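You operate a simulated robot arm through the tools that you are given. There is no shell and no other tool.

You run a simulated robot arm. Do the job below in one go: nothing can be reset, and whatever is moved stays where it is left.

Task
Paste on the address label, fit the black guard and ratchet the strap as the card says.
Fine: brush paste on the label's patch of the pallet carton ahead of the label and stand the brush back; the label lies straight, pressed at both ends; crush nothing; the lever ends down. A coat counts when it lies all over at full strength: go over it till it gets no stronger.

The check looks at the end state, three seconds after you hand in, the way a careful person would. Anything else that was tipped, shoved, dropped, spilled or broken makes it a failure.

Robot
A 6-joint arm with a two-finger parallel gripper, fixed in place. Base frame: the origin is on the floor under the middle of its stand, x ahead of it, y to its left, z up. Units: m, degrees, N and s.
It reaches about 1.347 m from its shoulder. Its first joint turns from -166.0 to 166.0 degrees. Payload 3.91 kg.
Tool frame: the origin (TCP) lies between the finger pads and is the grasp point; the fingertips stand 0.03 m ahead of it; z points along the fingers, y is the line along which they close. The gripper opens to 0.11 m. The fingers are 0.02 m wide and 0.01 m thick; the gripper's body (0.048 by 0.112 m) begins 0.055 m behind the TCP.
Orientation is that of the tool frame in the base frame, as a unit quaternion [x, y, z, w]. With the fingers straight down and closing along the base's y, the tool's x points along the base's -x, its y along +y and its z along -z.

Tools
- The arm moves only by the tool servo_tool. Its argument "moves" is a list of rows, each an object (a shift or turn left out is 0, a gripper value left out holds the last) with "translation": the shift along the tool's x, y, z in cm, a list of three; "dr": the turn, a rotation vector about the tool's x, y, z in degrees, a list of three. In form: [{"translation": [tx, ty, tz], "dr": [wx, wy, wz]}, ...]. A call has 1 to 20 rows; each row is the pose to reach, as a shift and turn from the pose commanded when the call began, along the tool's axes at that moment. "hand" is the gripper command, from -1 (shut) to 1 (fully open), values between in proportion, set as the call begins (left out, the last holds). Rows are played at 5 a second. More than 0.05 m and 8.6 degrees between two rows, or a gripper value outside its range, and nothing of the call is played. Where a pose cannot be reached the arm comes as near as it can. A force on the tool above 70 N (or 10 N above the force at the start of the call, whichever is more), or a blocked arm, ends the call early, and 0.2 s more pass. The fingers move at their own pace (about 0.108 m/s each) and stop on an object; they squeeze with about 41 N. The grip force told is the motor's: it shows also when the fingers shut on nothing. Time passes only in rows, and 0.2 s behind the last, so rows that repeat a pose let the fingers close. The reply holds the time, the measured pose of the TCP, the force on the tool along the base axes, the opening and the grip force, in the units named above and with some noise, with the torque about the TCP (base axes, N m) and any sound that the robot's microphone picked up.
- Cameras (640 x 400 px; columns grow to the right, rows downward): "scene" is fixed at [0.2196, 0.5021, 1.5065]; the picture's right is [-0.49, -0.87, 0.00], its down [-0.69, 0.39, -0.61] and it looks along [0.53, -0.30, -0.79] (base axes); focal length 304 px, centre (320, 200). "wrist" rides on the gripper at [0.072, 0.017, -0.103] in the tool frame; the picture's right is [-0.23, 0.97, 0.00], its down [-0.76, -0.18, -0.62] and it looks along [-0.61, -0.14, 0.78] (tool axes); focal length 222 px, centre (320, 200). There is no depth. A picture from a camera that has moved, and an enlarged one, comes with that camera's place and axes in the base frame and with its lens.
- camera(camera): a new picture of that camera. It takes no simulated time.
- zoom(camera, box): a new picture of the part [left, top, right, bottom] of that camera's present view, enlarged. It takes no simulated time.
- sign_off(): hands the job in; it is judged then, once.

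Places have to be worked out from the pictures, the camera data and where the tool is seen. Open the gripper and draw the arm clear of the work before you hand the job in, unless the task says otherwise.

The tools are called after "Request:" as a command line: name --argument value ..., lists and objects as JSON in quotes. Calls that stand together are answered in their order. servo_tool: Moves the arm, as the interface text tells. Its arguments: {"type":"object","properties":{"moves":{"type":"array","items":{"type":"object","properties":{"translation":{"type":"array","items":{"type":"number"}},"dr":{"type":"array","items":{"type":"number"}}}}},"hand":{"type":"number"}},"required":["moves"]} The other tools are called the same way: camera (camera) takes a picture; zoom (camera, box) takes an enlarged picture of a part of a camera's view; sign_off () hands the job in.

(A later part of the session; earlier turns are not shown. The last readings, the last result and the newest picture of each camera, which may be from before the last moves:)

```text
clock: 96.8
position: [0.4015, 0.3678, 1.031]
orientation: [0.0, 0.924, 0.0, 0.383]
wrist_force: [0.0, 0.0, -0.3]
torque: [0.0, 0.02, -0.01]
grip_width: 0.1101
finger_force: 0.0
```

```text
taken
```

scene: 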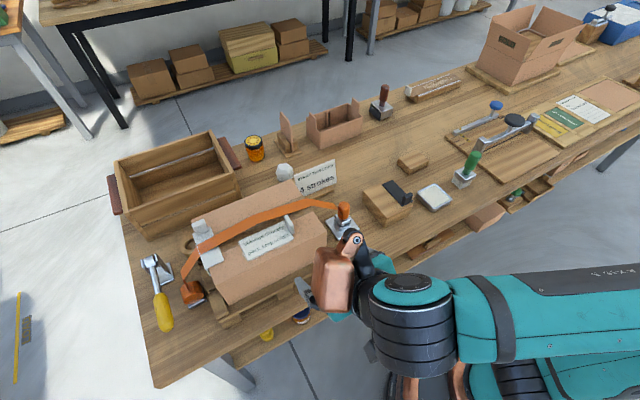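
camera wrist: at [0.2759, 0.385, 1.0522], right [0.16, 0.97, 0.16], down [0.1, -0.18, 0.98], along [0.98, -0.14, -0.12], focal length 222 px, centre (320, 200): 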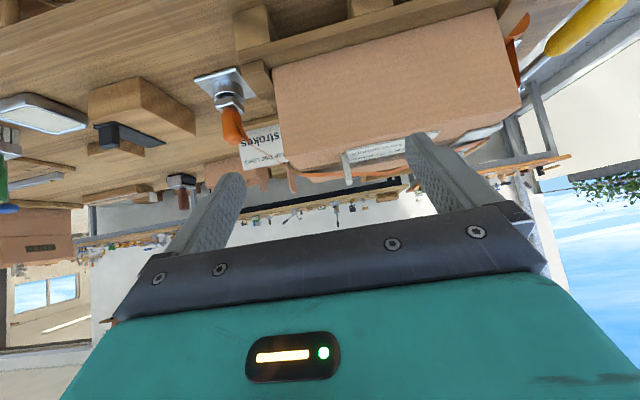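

This side view (upside down) shows the top edge well; I zoom in on the strap over the carton's right edge and on the guard on its block.

Request:
zoom --camera "wrist" --box '[190, 80, 430, 220]'

Request:
zoom --camera "wrist" --box '[70, 70, 210, 160]'

Request:
zoom --camera "wrist" --box '[210, 90, 310, 190]'

```text
2.67 times, centred on (310, 150) of wrist
camera zoom: at [0.2759, 0.385, 1.0522], right [0.16, 0.97, 0.16], down [0.1, -0.18, 0.98], along [0.98, -0.14, -0.12], focal length 592 px, centre (347, 333)
```

zoom: 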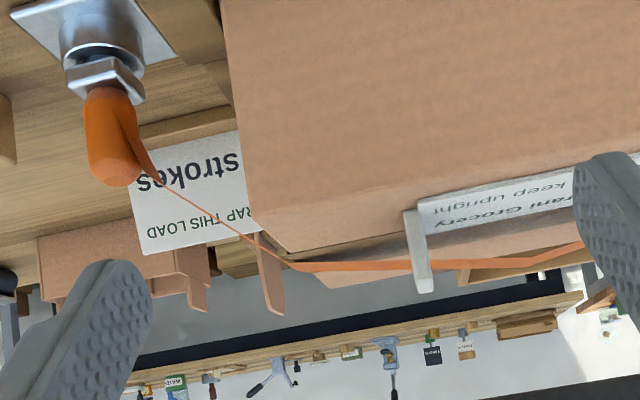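

```text
4.44 times, centred on (140, 115) of wrist
camera zoom: at [0.2759, 0.385, 1.0522], right [0.16, 0.97, 0.16], down [0.1, -0.18, 0.98], along [0.98, -0.14, -0.12], focal length 987 px, centre (1120, 578)
```

zoom: 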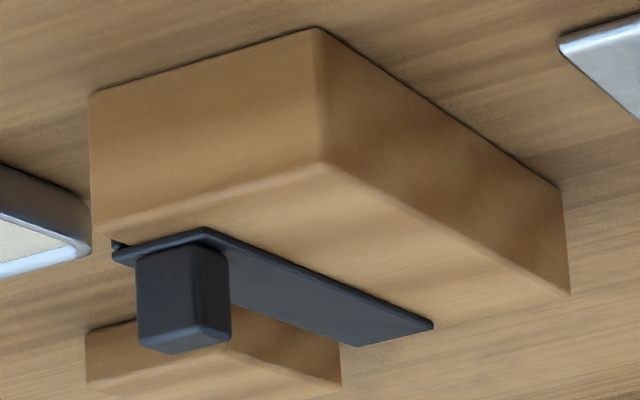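

```text
4.00 times, centred on (260, 140) of wrist
camera zoom: at [0.2759, 0.385, 1.0522], right [0.16, 0.97, 0.16], down [0.1, -0.18, 0.98], along [0.98, -0.14, -0.12], focal length 888 px, centre (560, 440)
```

zoom: 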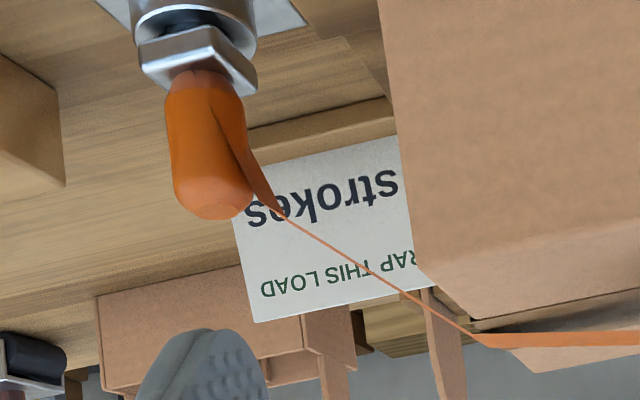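

The side view gives the carton top at z ≈0.968, the strap at the right edge about 6–7 mm above it and bending at y ≈0.32; strap spans x ≈0.5755–0.5995. The guard's plate is ~9 cm × 3.6 cm at z ≈0.847 with a ~26 mm wide, 11 mm thick tab at its −x end. I return upright and move above the guard's tab.

Request:
servo_tool --hand 0.1 --moves '[{"translation": [-2.83, 0, -2.83]}, {"translation": [-5.66, 0, -5.66]}, {"translation": [-6.89, -3.99, -4.42], "dr": [0, 5.6, 0]}, {"translation": [-8.13, -7.98, -3.18], "dr": [0, 11.2, 0]}, {"translation": [-9.37, -11.96, -1.94], "dr": [0, 16.9, 0]}, {"translation": [-10.61, -15.95, -0.71], "dr": [0, 22.5, 0]}, {"translation": [-11.84, -19.94, 0.53], "dr": [0, 28.1, 0]}, {"translation": [-13.08, -23.93, 1.77], "dr": [0, 33.8, 0]}, {"translation": [-14.32, -27.9, 3.0], "dr": [0, 39.4, 0]}, {"translation": [-15.56, -31.9, 4.24], "dr": [0, 45, 0]}]'

Request:
zoom --camera "wrist" --box '[220, 20, 420, 160]'

```text
clock: 99.0
position: [0.5448, 0.05, 1.1128]
orientation: [-0.001, 1.0, 0.0, -0.001]
wrist_force: [0.2, -0.1, 0.4]
torque: [0.0, -0.1, -0.01]
grip_width: 0.0606
finger_force: 0.1
```

```text
2.86 times, centred on (320, 90) of wrist
camera zoom: at [0.4711, 0.0653, 1.2168], right [0.23, 0.97, 0.0], down [0.76, -0.18, 0.62], along [0.61, -0.14, -0.78], focal length 635 px, centre (320, 514)
```

zoom: 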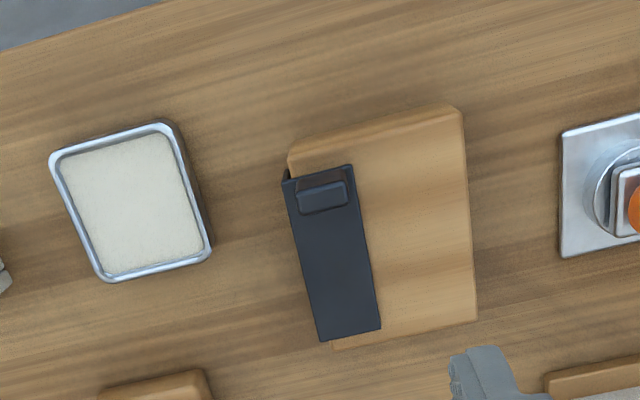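

The tab is right under the TCP (within 1.5 mm). I descend in steps to just above it and re-check.

Request:
servo_tool --moves '[{"translation": [0, 0.15, 4.5]}, {"translation": [0, 0.15, 9]}, {"translation": [0, 0.15, 13.5]}, {"translation": [0, 0.15, 17.5]}, {"translation": [0, 0.15, 18.9]}]'

Request:
zoom --camera "wrist" --box '[220, 60, 420, 200]'

Request:
zoom --camera "scene" --box '[350, 150, 430, 220]'

```text
clock: 100.2
position: [0.5443, 0.0514, 0.9209]
orientation: [-0.001, 1.0, 0.0, 0.001]
wrist_force: [-0.7, 0.3, -0.5]
torque: [-0.04, -0.02, -0.02]
grip_width: 0.0605
finger_force: 0.1
```

```text
2.86 times, centred on (320, 130) of wrist
camera zoom: at [0.4713, 0.0685, 1.0249], right [0.23, 0.97, 0.0], down [0.76, -0.18, 0.62], along [0.61, -0.14, -0.78], focal length 635 px, centre (320, 400)
```

zoom: 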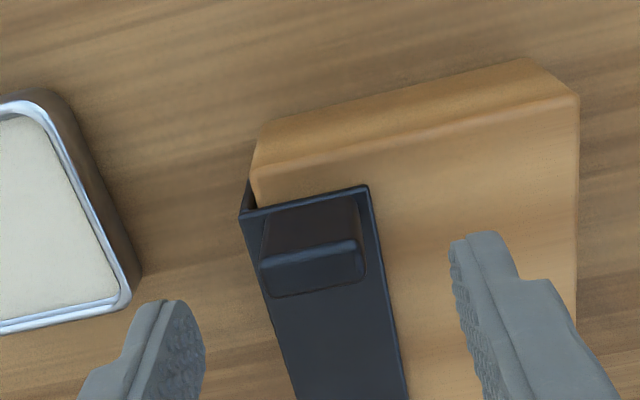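

```text
5.71 times, centred on (390, 185) of scene
camera zoom: at [0.2196, 0.5021, 1.5065], right [-0.49, -0.87, 0.0], down [-0.69, 0.39, -0.61], along [0.53, -0.3, -0.79], focal length 1738 px, centre (-80, 286)
```

zoom: 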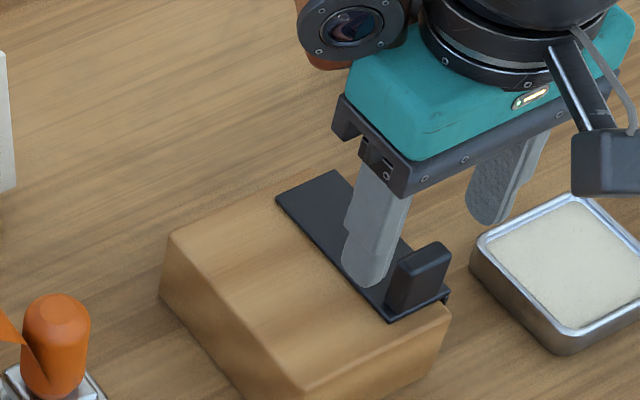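

The tab's top is nearer z 0.876; I shift +1 mm x, −1 mm y and descend to TCP z 0.885, fingertips ~7 mm above the plate.

Request:
servo_tool --moves '[{"translation": [-0.12, -0.1, 1.5]}, {"translation": [-0.12, -0.1, 3.0]}, {"translation": [-0.12, -0.1, 3.8]}]'

Request:
zoom --camera "wrist" --box '[220, 60, 420, 200]'

Request:
zoom --camera "scene" --box '[370, 160, 440, 220]'

```text
clock: 101.0
position: [0.546, 0.0496, 0.8839]
orientation: [0.0, 1.0, -0.001, 0.0]
wrist_force: [-0.1, -0.3, 0.3]
torque: [0.01, 0.0, 0.02]
grip_width: 0.0604
finger_force: 0.0
```

```text
2.86 times, centred on (320, 130) of wrist
camera zoom: at [0.473, 0.0664, 0.9867], right [0.23, 0.97, 0.0], down [0.76, -0.18, 0.62], along [0.61, -0.14, -0.78], focal length 635 px, centre (320, 400)
```

zoom: 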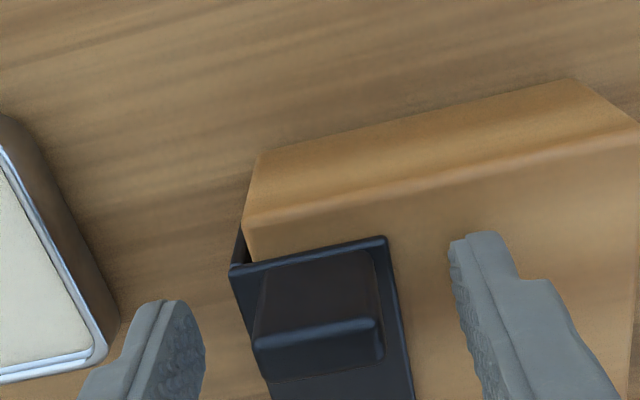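

```text
6.67 times, centred on (405, 190) of scene
camera zoom: at [0.2196, 0.5021, 1.5065], right [-0.49, -0.87, 0.0], down [-0.69, 0.39, -0.61], along [0.53, -0.3, -0.79], focal length 2028 px, centre (-247, 267)
```

zoom: 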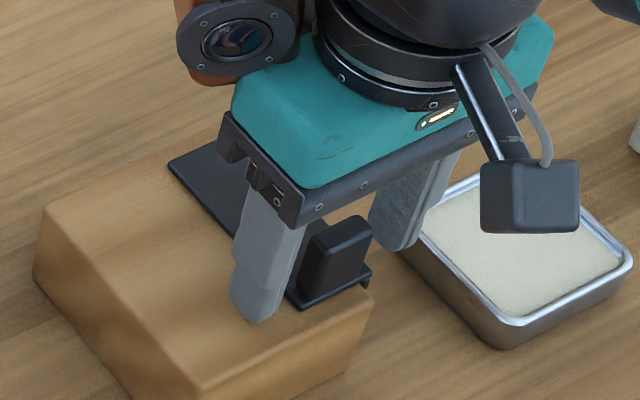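

Centred well enough; I shift 1.5 mm in +x and close on the tab.

Request:
servo_tool --hand -1 --moves '[{"translation": [-0.15, 0, 0]}, {"translation": [-0.15, 0, 0]}, {"translation": [-0.15, 0, 0]}, {"translation": [-0.15, 0, 0]}]'

Request:
zoom --camera "wrist" --box '[220, 60, 420, 200]'

```text
clock: 102.0
position: [0.547, 0.0493, 0.8844]
orientation: [0.0, 1.0, 0.0, 0.0]
wrist_force: [-0.6, -1.9, 8.4]
torque: [-0.01, 0.06, 0.03]
grip_width: 0.0245
finger_force: 41.4
```

```text
2.86 times, centred on (320, 130) of wrist
camera zoom: at [0.4747, 0.066, 0.9876], right [0.23, 0.97, 0.0], down [0.76, -0.18, 0.62], along [0.61, -0.14, -0.78], focal length 635 px, centre (320, 400)
```

zoom: 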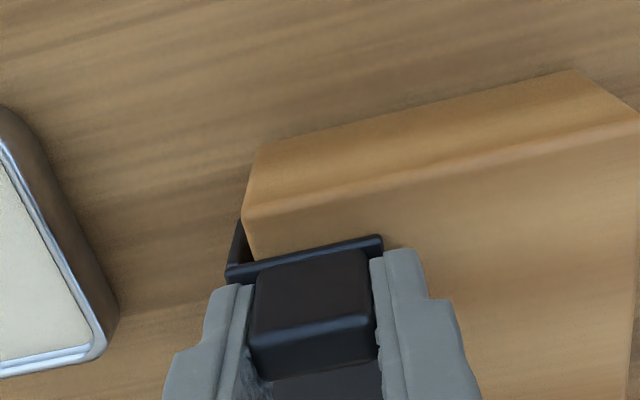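

Held at 24.5 mm. I lift the guard straight up off its block and inspect its attitude in the grip.

Request:
servo_tool --moves '[{"translation": [0, 0, -1]}, {"translation": [0, 0, -3]}, {"translation": [0, 0, -6]}, {"translation": [0, 0, -10]}, {"translation": [0, 0, -14]}, {"translation": [0, 0, -18]}, {"translation": [0, 0, -22]}]'

Request:
zoom --camera "wrist" --box '[220, 60, 420, 200]'

Request:
zoom --camera "scene" --box '[360, 80, 470, 180]'

```text
clock: 103.6
position: [0.5459, 0.0513, 1.1024]
orientation: [-0.002, 1.0, 0.0, 0.0]
wrist_force: [0.0, 0.0, 0.9]
torque: [-0.01, 0.01, 0.04]
grip_width: 0.0249
finger_force: 41.2
```

```text
2.86 times, centred on (320, 130) of wrist
camera zoom: at [0.473, 0.0678, 1.2067], right [0.23, 0.97, 0.0], down [0.76, -0.18, 0.62], along [0.61, -0.14, -0.78], focal length 635 px, centre (320, 400)
```

zoom: 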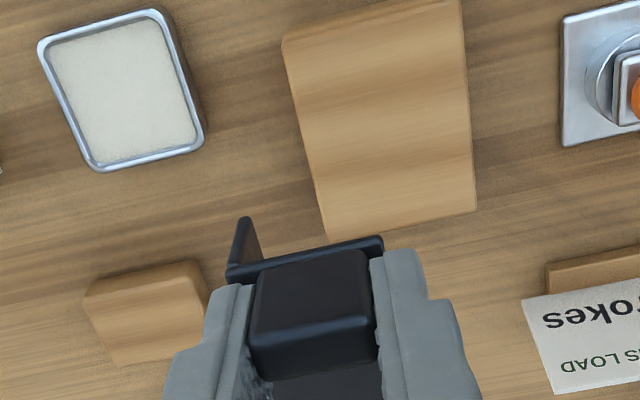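

```text
4.00 times, centred on (415, 130) of scene
camera zoom: at [0.2196, 0.5021, 1.5065], right [-0.49, -0.87, 0.0], down [-0.69, 0.39, -0.61], along [0.53, -0.3, -0.79], focal length 1217 px, centre (-60, 480)
```

zoom: 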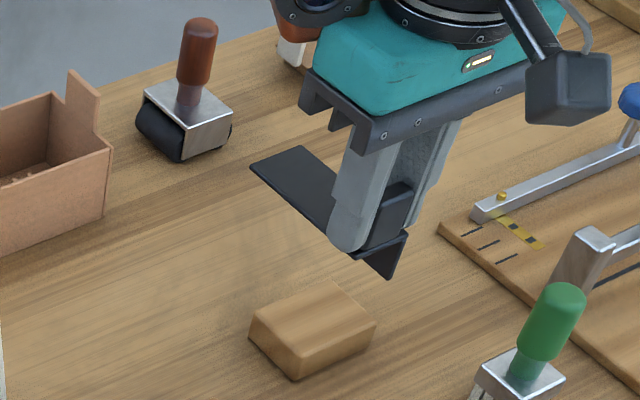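

The guard hangs level with its flange on the −y side. I carry it to a staging point beside the near-right corner of the carton (x 0.459, y 0.330) at safe height.

Request:
servo_tool --moves '[{"translation": [1.25, 4.0, 0]}, {"translation": [2.5, 8.0, 0]}, {"translation": [3.75, 12.0, 0]}, {"translation": [5.0, 16.0, 0]}, {"translation": [6.25, 20.0, 0]}, {"translation": [7.5, 24.0, 0]}, {"translation": [8.76, 27.95, 0]}, {"translation": [8.76, 27.95, 2.5]}, {"translation": [8.76, 27.95, 5.0]}]'

Request:
camera --camera "wrist"

Request:
zoom --camera "scene" --box '[240, 150, 380, 270]'

Request:
zoom --camera "wrist" --box '[220, 60, 420, 200]'

```text
clock: 105.6
position: [0.4614, 0.329, 1.0522]
orientation: [0.0, 1.0, 0.0, 0.0]
wrist_force: [0.2, 0.2, 0.5]
torque: [0.01, 0.0, 0.03]
grip_width: 0.0248
finger_force: 40.9
```

```text
taken
camera wrist: at [0.388, 0.3465, 1.1563], right [0.23, 0.97, 0.0], down [0.76, -0.18, 0.62], along [0.61, -0.14, -0.78], focal length 222 px, centre (320, 200)
```

wrist: 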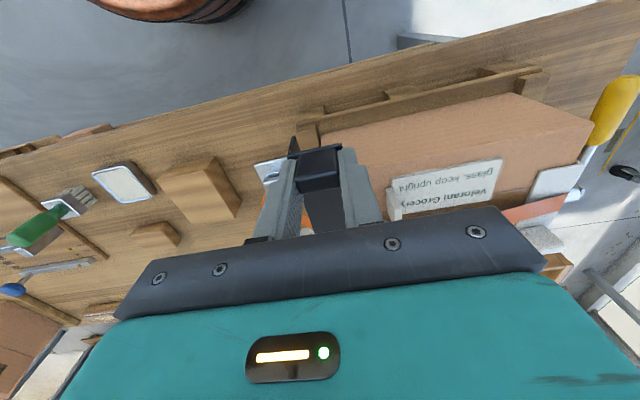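

```text
3.33 times, centred on (310, 210) of scene
camera zoom: at [0.2196, 0.5021, 1.5065], right [-0.49, -0.87, 0.0], down [-0.69, 0.39, -0.61], along [0.53, -0.3, -0.79], focal length 1014 px, centre (353, 167)
```

zoom: 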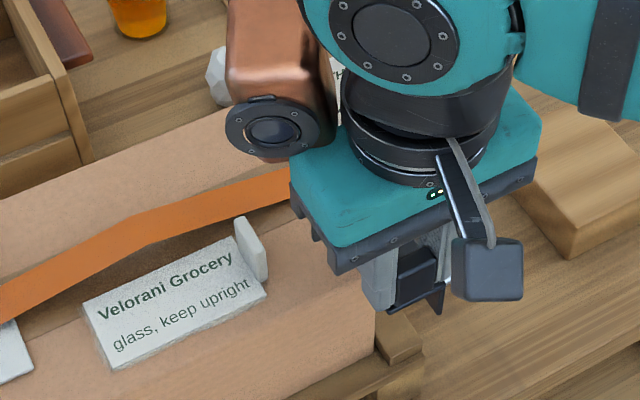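

```text
2.86 times, centred on (320, 130) of wrist
camera zoom: at [0.388, 0.3465, 1.1563], right [0.23, 0.97, 0.0], down [0.76, -0.18, 0.62], along [0.61, -0.14, -0.78], focal length 635 px, centre (320, 400)
```

zoom: 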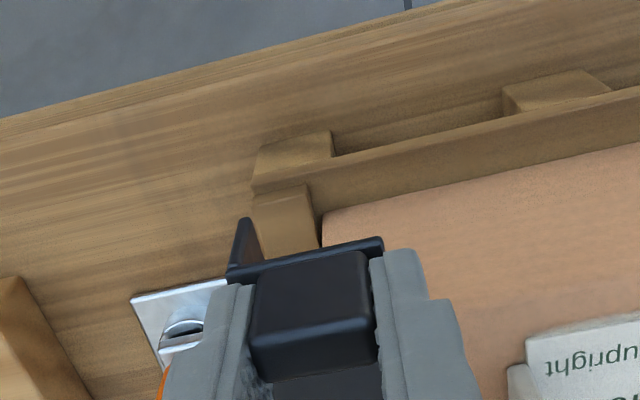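

I set the guard's y so the flange clears the end face by about 2 mm (TCP y 0.338) and lower until the flange starts beside the end face, checking the force.

Request:
servo_tool --moves '[{"translation": [0, 0.8, 0]}, {"translation": [0, 0.8, 1.0]}, {"translation": [0, 0.8, 2.0]}, {"translation": [0, 0.8, 2.5]}]'

Request:
zoom --camera "scene" --box '[300, 190, 380, 260]'

Request:
zoom --camera "wrist" --box '[260, 80, 380, 180]'

```text
clock: 106.6
position: [0.4591, 0.3367, 1.0287]
orientation: [-0.001, 1.0, 0.0, 0.0]
wrist_force: [-0.2, -0.7, -0.4]
torque: [-0.02, 0.02, -0.07]
grip_width: 0.0248
finger_force: 41.7
```

```text
5.71 times, centred on (340, 225) of scene
camera zoom: at [0.2196, 0.5021, 1.5065], right [-0.49, -0.87, 0.0], down [-0.69, 0.39, -0.61], along [0.53, -0.3, -0.79], focal length 1738 px, centre (206, 57)
```

zoom: 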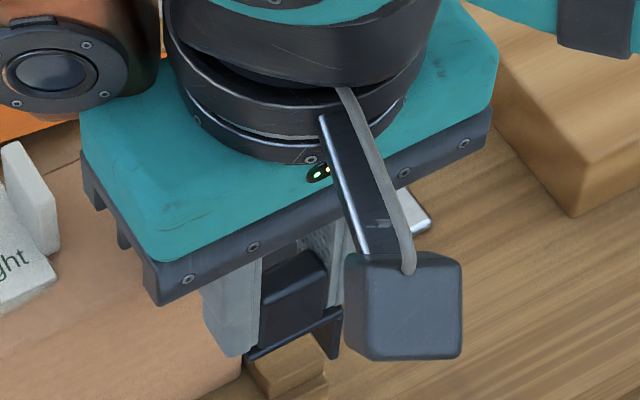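

```text
4.00 times, centred on (320, 130) of wrist
camera zoom: at [0.3864, 0.3538, 1.1317], right [0.23, 0.97, 0.0], down [0.76, -0.18, 0.62], along [0.61, -0.14, -0.78], focal length 888 px, centre (320, 480)
```

zoom: 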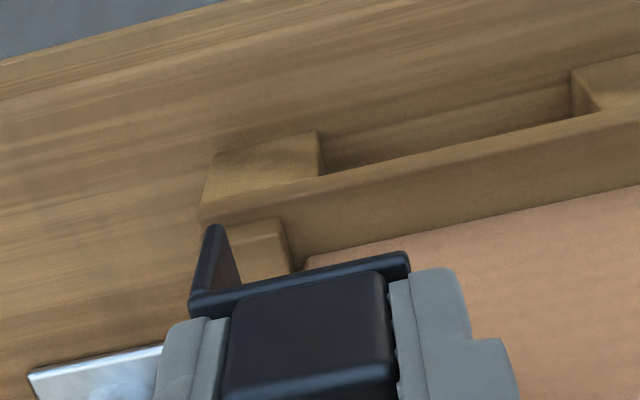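

No force, and the flange already passes beside the end face. I keep lowering toward contact of the plate with the carton top.

Request:
servo_tool --moves '[{"translation": [0, 0, 0.7]}, {"translation": [0, 0, 1.4]}]'

Request:
servo_tool --moves '[{"translation": [0, 0, 0.25]}, {"translation": [0, 0, 0.5]}]'

```text
clock: 107.2
position: [0.4591, 0.3371, 1.014]
orientation: [0.0, 1.0, -0.001, -0.001]
wrist_force: [0.4, -3.1, 0.5]
torque: [-0.19, -0.07, -0.13]
grip_width: 0.0246
finger_force: 40.8
```

```text
clock: 107.8
position: [0.4593, 0.337, 1.009]
orientation: [0.0, 1.0, 0.0, 0.0]
wrist_force: [0.6, -3.9, -0.5]
torque: [-0.17, -0.05, -0.19]
grip_width: 0.0248
finger_force: 40.9
```

A sideways force of −4 N shows the flange just touching the end face; I ease off 1 mm in −y and continue lowering.

Request:
servo_tool --moves '[{"translation": [0, -0.1, 0]}, {"translation": [0, -0.1, 0.3]}]'

Request:
servo_tool --moves '[{"translation": [0, 0, 0.15]}, {"translation": [0, 0, 0.25]}]'

```text
clock: 108.4
position: [0.4599, 0.3374, 1.0067]
orientation: [-0.002, 1.0, 0.0, 0.0]
wrist_force: [0.3, 0.8, 0.7]
torque: [0.01, -0.04, 0.0]
grip_width: 0.0248
finger_force: 40.7
```

```text
clock: 109.0
position: [0.4598, 0.3363, 1.0049]
orientation: [0.0, 1.0, 0.001, 0.0]
wrist_force: [-0.2, 0.3, 0.0]
torque: [-0.01, 0.01, -0.03]
grip_width: 0.0247
finger_force: 41.0
```

Sideways force is gone. I keep lowering by small steps.

Request:
servo_tool --moves '[{"translation": [0, 0, 0.1]}, {"translation": [0, 0, 0.2]}]'

Request:
zoom --camera "wrist" --box '[260, 80, 380, 180]'

```text
clock: 109.6
position: [0.4581, 0.3365, 1.0039]
orientation: [0.0, 1.0, 0.001, 0.001]
wrist_force: [1.6, -0.3, 17.7]
torque: [0.01, -0.98, 0.01]
grip_width: 0.0248
finger_force: 40.9
```

```text
4.00 times, centred on (320, 130) of wrist
camera zoom: at [0.3862, 0.3529, 1.107], right [0.23, 0.97, 0.0], down [0.76, -0.18, 0.62], along [0.61, -0.14, -0.78], focal length 888 px, centre (320, 480)
```

zoom: 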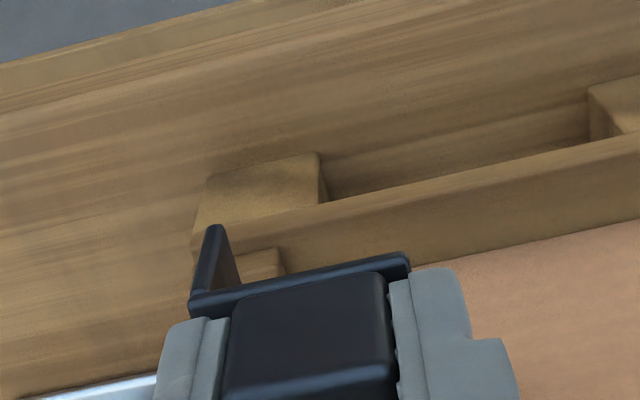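

Plate touches the carton top at z ≈1.0045. I raise ~2 mm and slide 2.5 cm in +x so the plate's leading end stops just short of the strap, then look.

Request:
servo_tool --moves '[{"translation": [0, 0, -0.2]}, {"translation": [-0.8, 0, -0.2]}, {"translation": [-1.6, 0, -0.2]}, {"translation": [-2.5, 0, -0.2]}]'

Request:
zoom --camera "scene" --box '[260, 170, 360, 260]'

Request:
zoom --camera "wrist" --box '[220, 80, 420, 220]'

```text
clock: 110.6
position: [0.4842, 0.3371, 1.0045]
orientation: [0.0, 1.0, 0.0, 0.0]
wrist_force: [-0.7, 0.4, 1.5]
torque: [0.04, -0.01, -0.02]
grip_width: 0.0248
finger_force: 41.0
```

```text
4.44 times, centred on (310, 215) of scene
camera zoom: at [0.2196, 0.5021, 1.5065], right [-0.49, -0.87, 0.0], down [-0.69, 0.39, -0.61], along [0.53, -0.3, -0.79], focal length 1352 px, centre (364, 133)
```

zoom: 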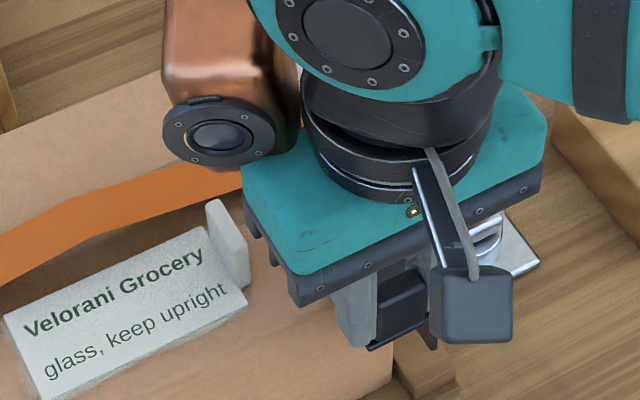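

```text
2.86 times, centred on (320, 150) of wrist
camera zoom: at [0.4115, 0.3531, 1.1076], right [0.23, 0.97, 0.0], down [0.76, -0.18, 0.62], along [0.61, -0.14, -0.78], focal length 635 px, centre (320, 343)
```

zoom: 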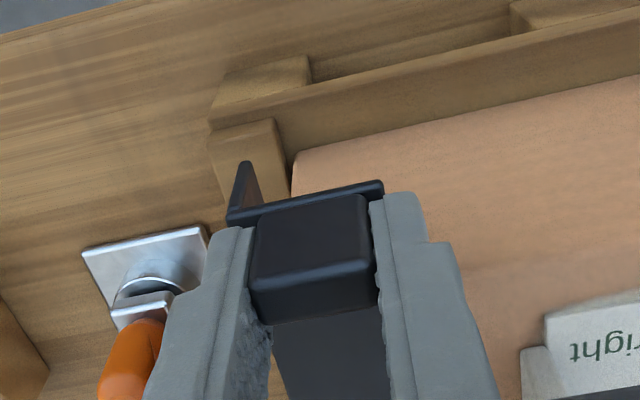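

Everything is clear so far. I slide the plate a further 2 cm so its leading end goes under the strap, watching the force.

Request:
servo_tool --moves '[{"translation": [-0.6, 0, 0]}, {"translation": [-1.2, 0, 0]}, {"translation": [-2.0, 0, 0]}]'

Request:
zoom --camera "scene" --box '[240, 170, 360, 260]'

Request:
zoom --camera "wrist" --box '[200, 80, 440, 230]'

```text
clock: 111.4
position: [0.5051, 0.3361, 1.0043]
orientation: [-0.001, 1.0, 0.0, -0.001]
wrist_force: [-1.1, 0.2, 1.4]
torque: [0.01, 0.02, 0.0]
grip_width: 0.0247
finger_force: 41.0
```

```text
4.44 times, centred on (300, 215) of scene
camera zoom: at [0.2196, 0.5021, 1.5065], right [-0.49, -0.87, 0.0], down [-0.69, 0.39, -0.61], along [0.53, -0.3, -0.79], focal length 1352 px, centre (409, 133)
```

zoom: 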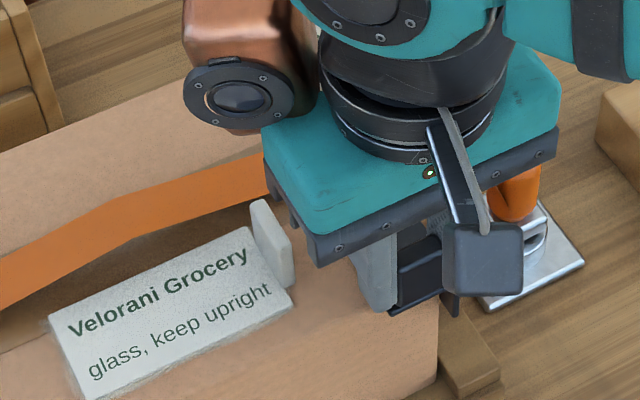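

```text
2.67 times, centred on (320, 155) of wrist
camera zoom: at [0.432, 0.3532, 1.1077], right [0.23, 0.97, 0.0], down [0.76, -0.18, 0.62], along [0.61, -0.14, -0.78], focal length 592 px, centre (320, 320)
```

zoom: 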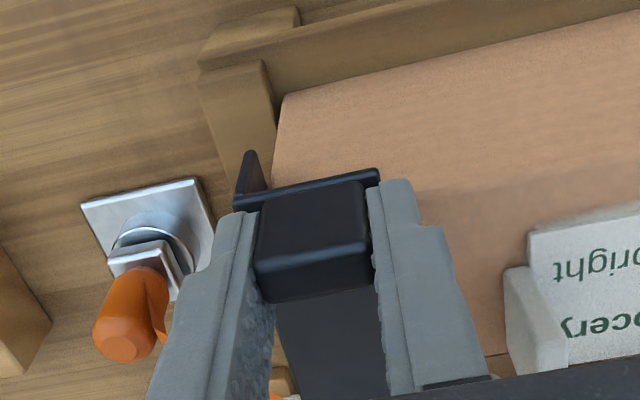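

No resistance. I slide another 2.4 cm.

Request:
servo_tool --moves '[{"translation": [-0.8, 0, 0]}, {"translation": [-1.6, 0, 0]}, {"translation": [-2.4, 0, 0]}]'

Request:
zoom --camera "wrist" --box '[200, 80, 440, 230]'

Request:
zoom --camera "scene" --box '[240, 170, 360, 260]'

```text
clock: 112.2
position: [0.5289, 0.3362, 1.0055]
orientation: [0.0, 1.0, 0.0, 0.0]
wrist_force: [0.6, -0.2, -0.3]
torque: [0.03, -0.02, -0.04]
grip_width: 0.0247
finger_force: 40.3
```

```text
2.67 times, centred on (320, 155) of wrist
camera zoom: at [0.4562, 0.3536, 1.108], right [0.23, 0.97, 0.0], down [0.76, -0.18, 0.62], along [0.61, -0.14, -0.78], focal length 592 px, centre (320, 320)
```

zoom: 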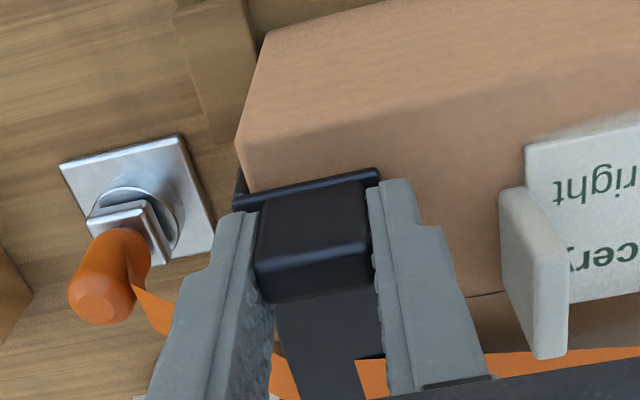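

```text
4.44 times, centred on (300, 215) of scene
camera zoom: at [0.2196, 0.5021, 1.5065], right [-0.49, -0.87, 0.0], down [-0.69, 0.39, -0.61], along [0.53, -0.3, -0.79], focal length 1352 px, centre (409, 133)
```

zoom: 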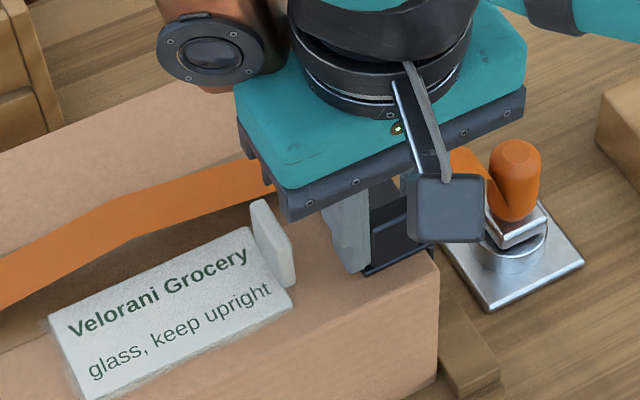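

I zoom in where the strap meets the plate to see whether the plate is really under the strap.

Request:
zoom --camera "wrist" --box '[280, 170, 380, 235]'

Request:
zoom --camera "scene" --box '[280, 180, 350, 230]'

```text
6.15 times, centred on (330, 202) of wrist
camera zoom: at [0.4562, 0.3536, 1.108], right [0.23, 0.97, 0.0], down [0.76, -0.18, 0.62], along [0.61, -0.14, -0.78], focal length 1367 px, centre (258, 185)
```

zoom: 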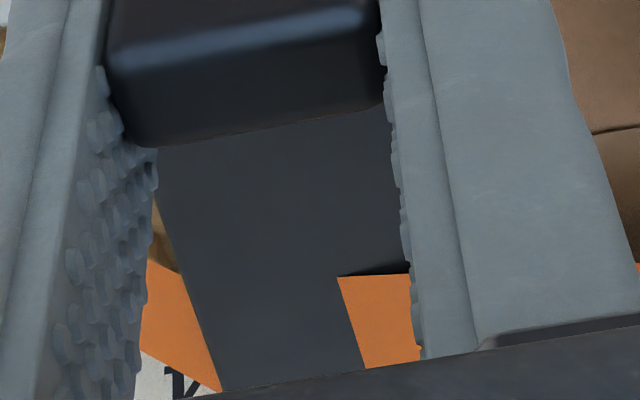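

```text
8.00 times, centred on (315, 205) of scene
camera zoom: at [0.2196, 0.5021, 1.5065], right [-0.49, -0.87, 0.0], down [-0.69, 0.39, -0.61], along [0.53, -0.3, -0.79], focal length 2433 px, centre (360, 160)
```

zoom: 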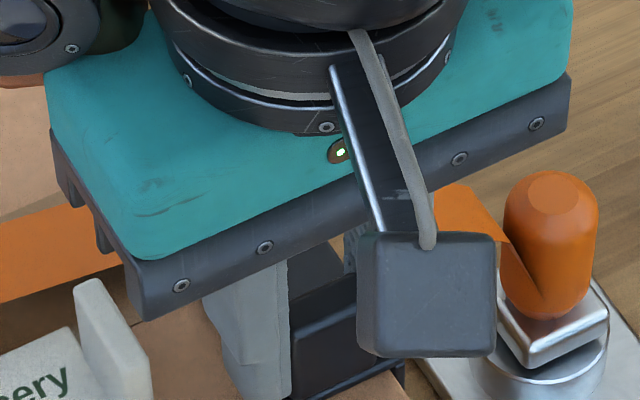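

The plate's leading end is at the strap: toward +y the strap lies over it, toward the edge the slack strap dips to the plate's height without any resistance. I slide the last 2.2 cm so the guard is centred under the strap.

Request:
servo_tool --moves '[{"translation": [-0.8, 0, 0.05]}, {"translation": [-1.6, 0, 0.05]}, {"translation": [-2.25, 0, 0.05]}]'

Request:
zoom --camera "wrist" --box '[200, 80, 440, 230]'

Request:
zoom --camera "scene" --box '[240, 160, 360, 250]'

```text
clock: 113.0
position: [0.5499, 0.3368, 1.004]
orientation: [-0.001, 1.0, 0.001, 0.0]
wrist_force: [-1.9, 0.2, 6.0]
torque: [-0.01, 0.15, 0.0]
grip_width: 0.025
finger_force: 41.0
```

```text
2.67 times, centred on (320, 155) of wrist
camera zoom: at [0.4776, 0.3538, 1.1076], right [0.23, 0.97, 0.0], down [0.76, -0.18, 0.62], along [0.61, -0.14, -0.78], focal length 592 px, centre (320, 320)
```

zoom: 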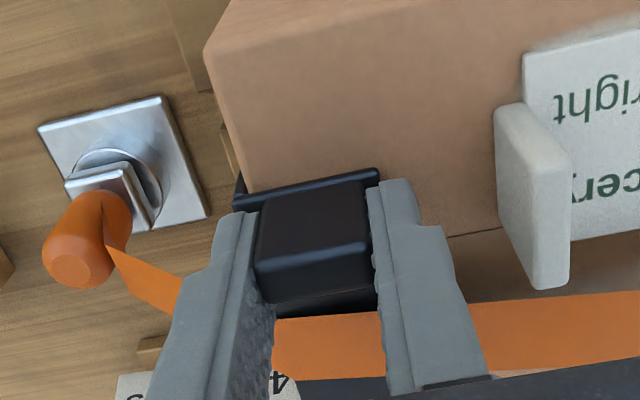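

```text
4.44 times, centred on (300, 205) of scene
camera zoom: at [0.2196, 0.5021, 1.5065], right [-0.49, -0.87, 0.0], down [-0.69, 0.39, -0.61], along [0.53, -0.3, -0.79], focal length 1352 px, centre (409, 178)
```

zoom: 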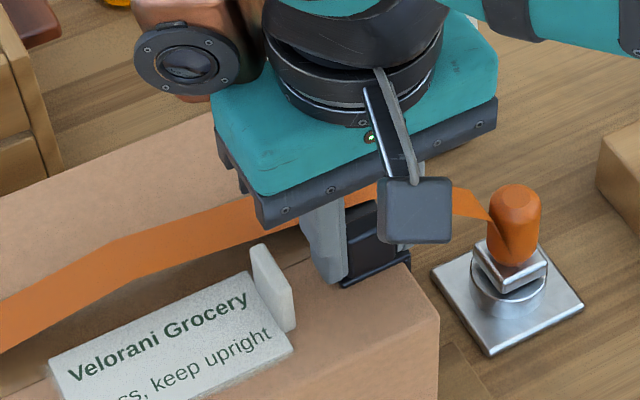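

The strap now runs over the guard's plate and the plate rests on the carton (6 N). I nudge 1 mm in +y so the flange seats on the end face, then check forces.

Request:
servo_tool --moves '[{"translation": [0, 0.05, 0]}, {"translation": [0, 0.1, 0.03]}]'

```text
clock: 113.6
position: [0.5501, 0.3375, 1.0038]
orientation: [0.0, 1.0, 0.0, -0.001]
wrist_force: [-0.4, -0.7, 7.2]
torque: [0.01, 0.08, 0.0]
grip_width: 0.0246
finger_force: 40.9
```

Seated with only light forces. I open the gripper just enough (4.5 cm) and rise straight up.

Request:
servo_tool --hand -0.2 --moves '[{"translation": [0, 0, 0]}, {"translation": [0, 0, 0]}, {"translation": [0, 0, 0]}]'

Request:
servo_tool --moves '[{"translation": [0, 0, -0.5]}, {"translation": [0, 0, -2]}, {"translation": [0, 0, -5]}, {"translation": [0, 0, -9]}, {"translation": [0, 0, -13]}]'

Request:
zoom --camera "wrist" --box '[200, 20, 440, 170]'

Request:
zoom --camera "scene" --box '[240, 160, 360, 250]'

```text
clock: 114.4
position: [0.5499, 0.337, 1.0042]
orientation: [0.0, 1.0, 0.0, 0.0]
wrist_force: [-0.8, 0.4, 0.0]
torque: [-0.01, 0.04, -0.02]
grip_width: 0.0439
finger_force: 0.0
```

```text
clock: 115.6
position: [0.5505, 0.3396, 1.1335]
orientation: [0.0, 1.0, 0.0, -0.001]
wrist_force: [0.3, -0.3, -0.2]
torque: [-0.01, -0.02, 0.02]
grip_width: 0.044
finger_force: 0.0
```

```text
2.67 times, centred on (320, 95) of wrist
camera zoom: at [0.4785, 0.3559, 1.2376], right [0.23, 0.97, 0.0], down [0.76, -0.18, 0.62], along [0.61, -0.14, -0.78], focal length 592 px, centre (320, 480)
```

zoom: 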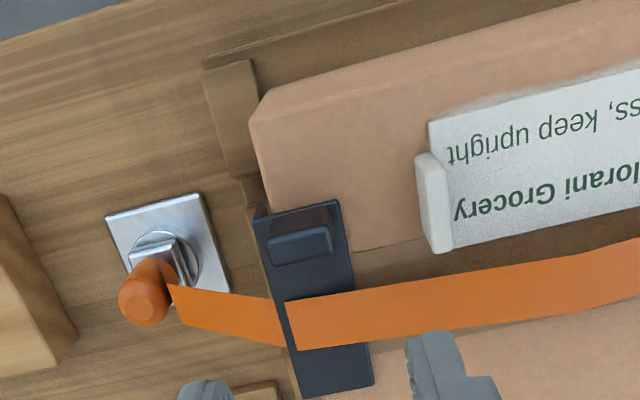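

```text
4.44 times, centred on (300, 205) of scene
camera zoom: at [0.2196, 0.5021, 1.5065], right [-0.49, -0.87, 0.0], down [-0.69, 0.39, -0.61], along [0.53, -0.3, -0.79], focal length 1352 px, centre (409, 178)
```

zoom: 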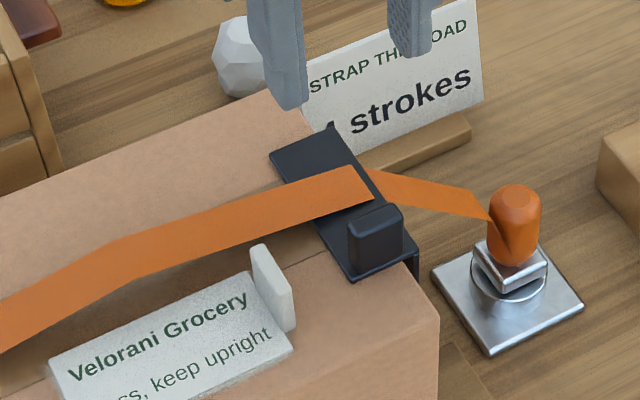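

The guard is seated over the right edge with the strap across it, matching the white one. Now I move over to the ratchet lever to examine it.

Request:
servo_tool --moves '[{"translation": [0, 3, -1.6]}, {"translation": [0, 7, -3]}, {"translation": [0, 11, -4]}, {"translation": [0, 15.5, -4]}, {"translation": [0, 20, -4]}, {"translation": [0, 24.5, -4]}, {"translation": [0, 29, -4]}, {"translation": [0, 32.5, -4]}]'

Request:
camera --camera "wrist"

Request:
camera --camera "scene"

Request:
zoom --camera "wrist" --box '[220, 0, 420, 140]'

```text
clock: 117.4
position: [0.5511, 0.6642, 1.173]
orientation: [0.001, 1.0, 0.001, 0.0]
wrist_force: [-0.2, 0.3, 1.2]
torque: [0.08, -0.02, -0.02]
grip_width: 0.044
finger_force: 0.2
```

```text
taken
camera wrist: at [0.4789, 0.6808, 1.2768], right [0.23, 0.97, 0.0], down [0.76, -0.18, 0.62], along [0.61, -0.14, -0.78], focal length 222 px, centre (320, 200)
```

wrist: 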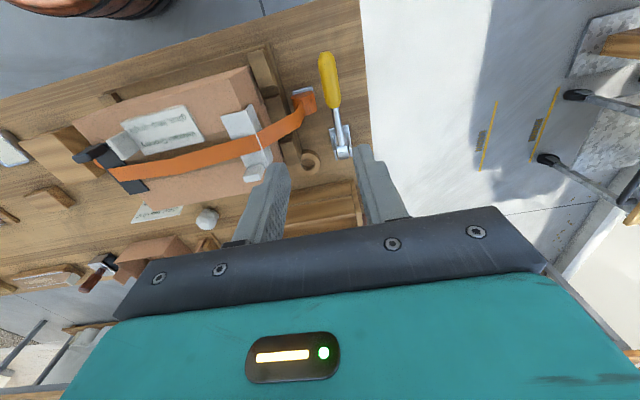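

```text
taken
```

scene: 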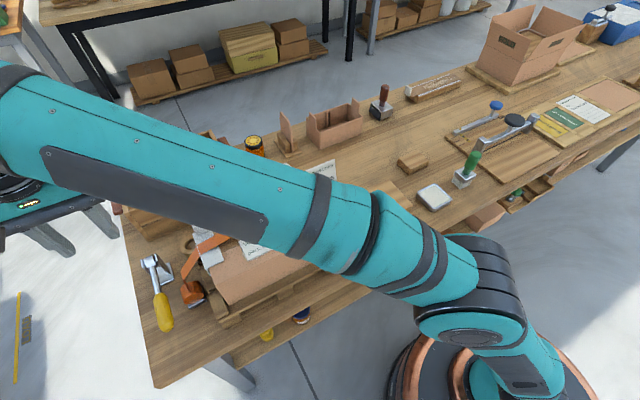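

```text
2.86 times, centred on (320, 70) of wrist
camera zoom: at [0.4789, 0.6808, 1.2768], right [0.23, 0.97, 0.0], down [0.76, -0.18, 0.62], along [0.61, -0.14, -0.78], focal length 635 px, centre (320, 571)
```

zoom: 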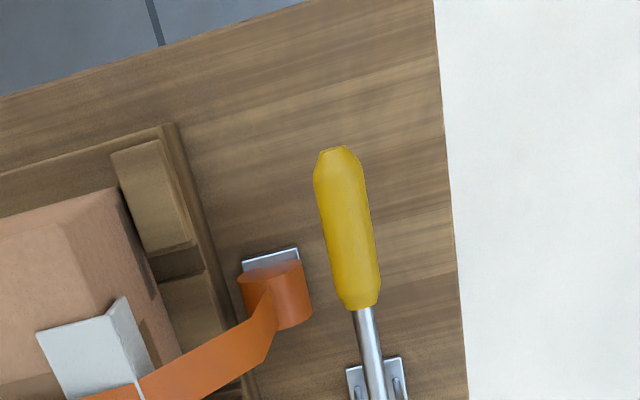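

The lever runs along x at y ≈0.681: pivot near x 0.684, yellow handle from x ≈0.60 to its tip at ≈0.518, ~3 cm thick. I open to 6 cm and come down above the handle at x 0.55, then check alignment.

Request:
servo_tool --hand 0.1 --moves '[{"translation": [0, 1.8, 2]}, {"translation": [0, 1.8, 6]}, {"translation": [0, 1.8, 10.5]}, {"translation": [0, 1.8, 15]}, {"translation": [0, 1.8, 19.5]}, {"translation": [0, 1.8, 22.4]}]'

Request:
zoom --camera "wrist" --box '[200, 60, 440, 210]'

Request:
zoom --camera "scene" --box '[110, 220, 260, 350]'

```text
clock: 118.8
position: [0.5502, 0.6822, 0.9491]
orientation: [0.0, 1.0, -0.001, -0.001]
wrist_force: [-0.6, 0.4, 0.4]
torque: [0.02, -0.01, 0.0]
grip_width: 0.0605
finger_force: 0.0
```

```text
2.67 times, centred on (320, 135) of wrist
camera zoom: at [0.4772, 0.698, 1.0514], right [0.23, 0.97, 0.0], down [0.76, -0.18, 0.62], along [0.61, -0.14, -0.78], focal length 592 px, centre (320, 373)
```

zoom: 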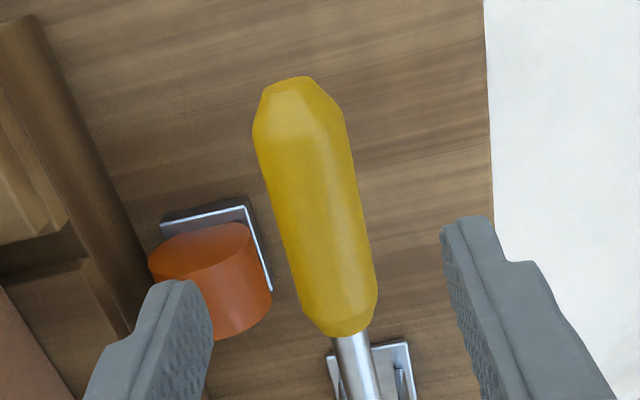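

```text
3.08 times, centred on (185, 285) of scene
camera zoom: at [0.2196, 0.5021, 1.5065], right [-0.49, -0.87, 0.0], down [-0.69, 0.39, -0.61], along [0.53, -0.3, -0.79], focal length 936 px, centre (735, -62)
```

zoom: 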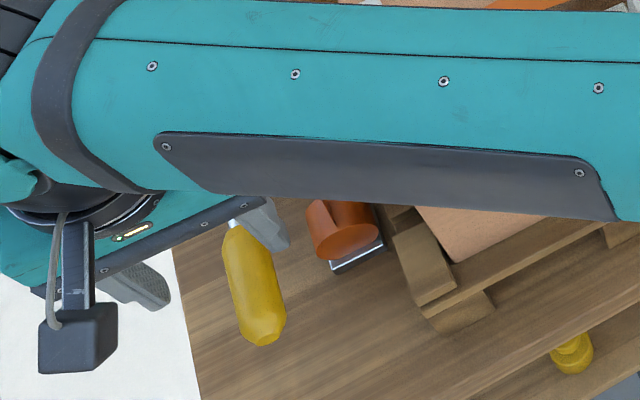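

The handle axis is about 3 mm toward −y of the TCP and the drum is close by on that side, so I grip nearer the tip (x 0.54) with a narrower opening (4.6 cm). Descending to TCP z ≈0.855.

Request:
servo_tool --hand -0.16 --moves '[{"translation": [1.05, -0.3, 0]}, {"translation": [1.05, -0.3, 2]}, {"translation": [1.05, -0.3, 5]}, {"translation": [1.05, -0.3, 7]}]'

Request:
zoom --camera "wrist" --box '[200, 60, 440, 210]'

Request:
zoom --camera "scene" --box '[110, 250, 230, 350]'

```text
clock: 119.8
position: [0.5408, 0.6788, 0.8777]
orientation: [0.0, 1.0, 0.001, -0.001]
wrist_force: [-0.6, -0.8, -0.1]
torque: [0.0, 0.0, 0.02]
grip_width: 0.0463
finger_force: 0.0
```

```text
2.67 times, centred on (320, 135) of wrist
camera zoom: at [0.4678, 0.6953, 0.9813], right [0.23, 0.97, 0.0], down [0.76, -0.18, 0.62], along [0.61, -0.14, -0.78], focal length 592 px, centre (320, 373)
```

zoom: 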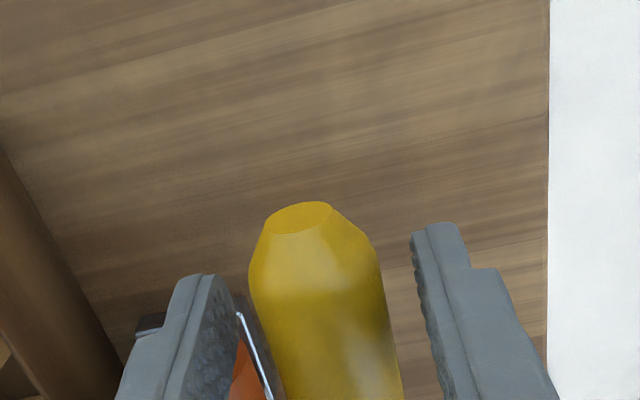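

```text
4.00 times, centred on (170, 300) of scene
camera zoom: at [0.2196, 0.5021, 1.5065], right [-0.49, -0.87, 0.0], down [-0.69, 0.39, -0.61], along [0.53, -0.3, -0.79], focal length 1217 px, centre (920, -200)
```

zoom: 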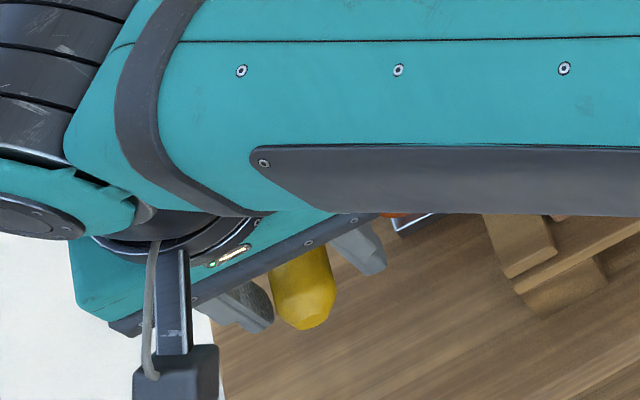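

The handle is centred between the fingers and its axis near the tip is about z 0.866. I descend 1.6 cm and close on it.

Request:
servo_tool --moves '[{"translation": [0, 0, 0.8]}, {"translation": [0, 0, 1.6]}]'

Request:
servo_tool --hand -1 --moves '[{"translation": [0, 0, 0]}, {"translation": [0, 0, 0]}, {"translation": [0, 0, 0]}, {"translation": [0, 0, 0]}]'

Request:
zoom --camera "wrist" --box '[200, 60, 440, 210]'

```text
clock: 120.4
position: [0.5403, 0.6774, 0.8633]
orientation: [0.0, 1.0, 0.0, 0.0]
wrist_force: [-0.5, 0.6, 0.2]
torque: [0.03, 0.0, 0.0]
grip_width: 0.0461
finger_force: 0.2
```

```text
clock: 121.4
position: [0.5396, 0.6792, 0.8617]
orientation: [-0.001, 1.0, 0.001, 0.001]
wrist_force: [13.2, 58.8, 10.7]
torque: [-0.31, -0.42, -0.09]
grip_width: 0.0274
finger_force: 45.4
```

```text
2.67 times, centred on (320, 135) of wrist
camera zoom: at [0.4672, 0.6965, 0.966], right [0.23, 0.97, 0.0], down [0.76, -0.18, 0.62], along [0.61, -0.14, -0.78], focal length 592 px, centre (320, 373)
```

zoom: 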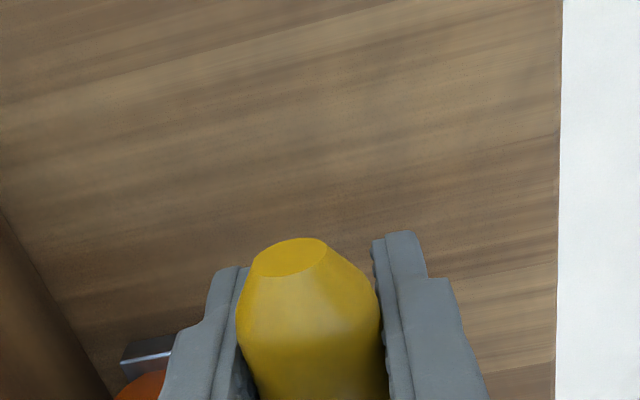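

The handle is held (27 mm), but a 59 N sideways force shows my y is a little too low; I shift +1.5 mm in y to relax it.

Request:
servo_tool --moves '[{"translation": [0, 0.08, 0]}, {"translation": [0, 0.15, 0]}]'

```text
clock: 122.0
position: [0.54, 0.681, 0.8627]
orientation: [-0.001, 1.0, -0.001, 0.0]
wrist_force: [-5.7, 43.4, 9.0]
torque: [-0.21, -0.64, 0.04]
grip_width: 0.0274
finger_force: 45.6
```

Still 43 N; I shift another 2 mm in +y.

Request:
servo_tool --moves '[{"translation": [0, 0.1, 0]}, {"translation": [0, 0.2, 0]}]'

```text
clock: 122.6
position: [0.5396, 0.6797, 0.8631]
orientation: [-0.001, 1.0, -0.001, -0.002]
wrist_force: [-18.3, 11.2, 1.9]
torque: [-0.16, -0.16, 0.0]
grip_width: 0.0273
finger_force: 44.7
```

Sideways force is down to 11 N with −18 N in x; I relax by 0.5 mm in +y and 1 mm in −x.

Request:
servo_tool --moves '[{"translation": [0.05, 0.03, 0]}, {"translation": [0.1, 0.06, 0]}]'

```text
clock: 123.2
position: [0.5396, 0.6794, 0.8634]
orientation: [0.0, 1.0, -0.001, 0.0]
wrist_force: [-11.4, -7.5, -8.6]
torque: [0.05, 0.83, 0.06]
grip_width: 0.0274
finger_force: 45.4
```

Forces are now small, so I raise the lever gently along its arc (pivot ≈(0.677, 0.88), radius ≈0.14) by about 10° and see how it responds.

Request:
servo_tool --moves '[{"translation": [0.05, 0, -0.8]}, {"translation": [0.08, 0, -1.6]}, {"translation": [0.05, 0, -2.4]}, {"translation": [0, 0, -3.2]}, {"translation": [-0.1, 0, -4.0]}]'

Request:
zoom --camera "scene" --box '[110, 220, 260, 350]'

Request:
zoom --camera "wrist" --box '[200, 60, 440, 210]'

```text
clock: 124.4
position: [0.5424, 0.6798, 0.9026]
orientation: [0.001, 1.0, 0.0, 0.0]
wrist_force: [21.2, -13.6, -12.5]
torque: [0.09, 0.98, 0.01]
grip_width: 0.0276
finger_force: 45.0
```

```text
3.08 times, centred on (185, 285) of scene
camera zoom: at [0.2196, 0.5021, 1.5065], right [-0.49, -0.87, 0.0], down [-0.69, 0.39, -0.61], along [0.53, -0.3, -0.79], focal length 936 px, centre (735, -62)
```

zoom: 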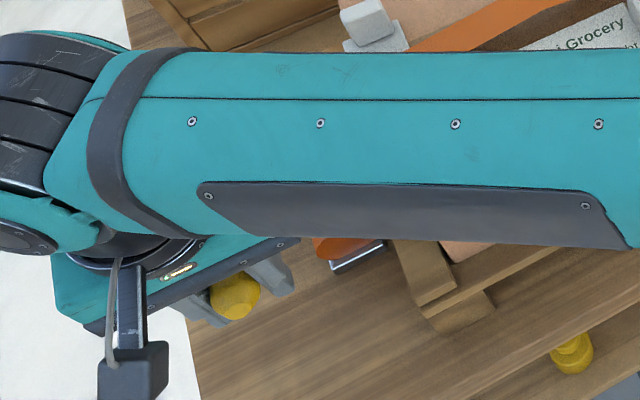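

```text
2.67 times, centred on (320, 135) of wrist
camera zoom: at [0.4705, 0.6971, 1.0063], right [0.23, 0.97, 0.0], down [0.76, -0.18, 0.62], along [0.61, -0.14, -0.78], focal length 592 px, centre (320, 373)
```

zoom: 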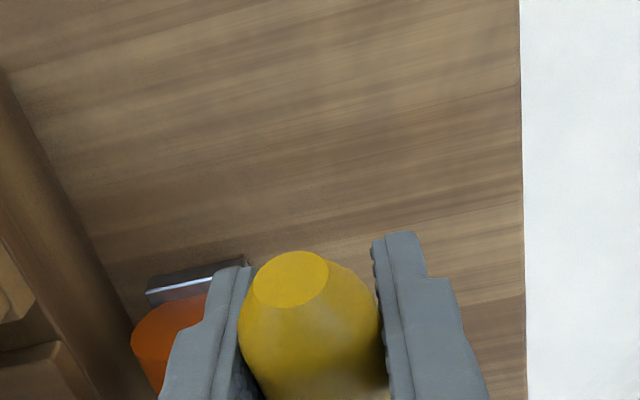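

The handle pivots in the grip as hoped and the lever rises; forces show the arc wants slightly more +x. With a refitted pivot (0.678, 0.871) I continue to about 42°.

Request:
servo_tool --moves '[{"translation": [-0.46, -0.05, -0.78]}, {"translation": [-0.87, -0.06, -1.93]}, {"translation": [-1.37, -0.06, -3.03]}, {"translation": [-1.97, -0.06, -4.09]}, {"translation": [-2.66, -0.06, -5.1]}, {"translation": [-3.43, -0.06, -6.03]}]'

Request:
zoom --camera "wrist" --box '[200, 60, 440, 210]'

```text
clock: 125.8
position: [0.5738, 0.6803, 0.9652]
orientation: [-0.001, 1.0, -0.001, 0.0]
wrist_force: [-4.5, -20.9, -9.4]
torque: [-0.01, 1.33, -0.18]
grip_width: 0.0275
finger_force: 44.7
```

```text
2.67 times, centred on (320, 135) of wrist
camera zoom: at [0.5006, 0.6969, 1.0677], right [0.23, 0.97, 0.0], down [0.76, -0.18, 0.62], along [0.61, -0.14, -0.78], focal length 592 px, centre (320, 373)
```

zoom: 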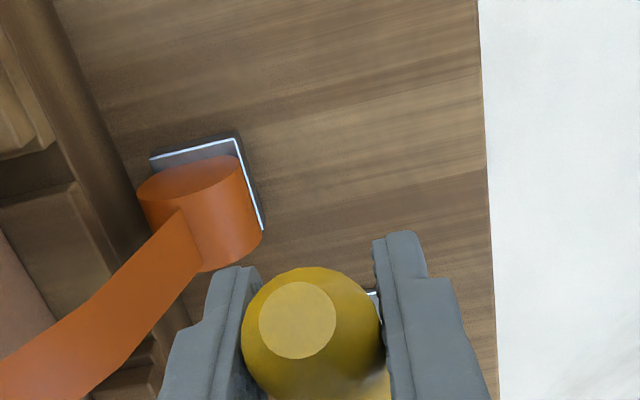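

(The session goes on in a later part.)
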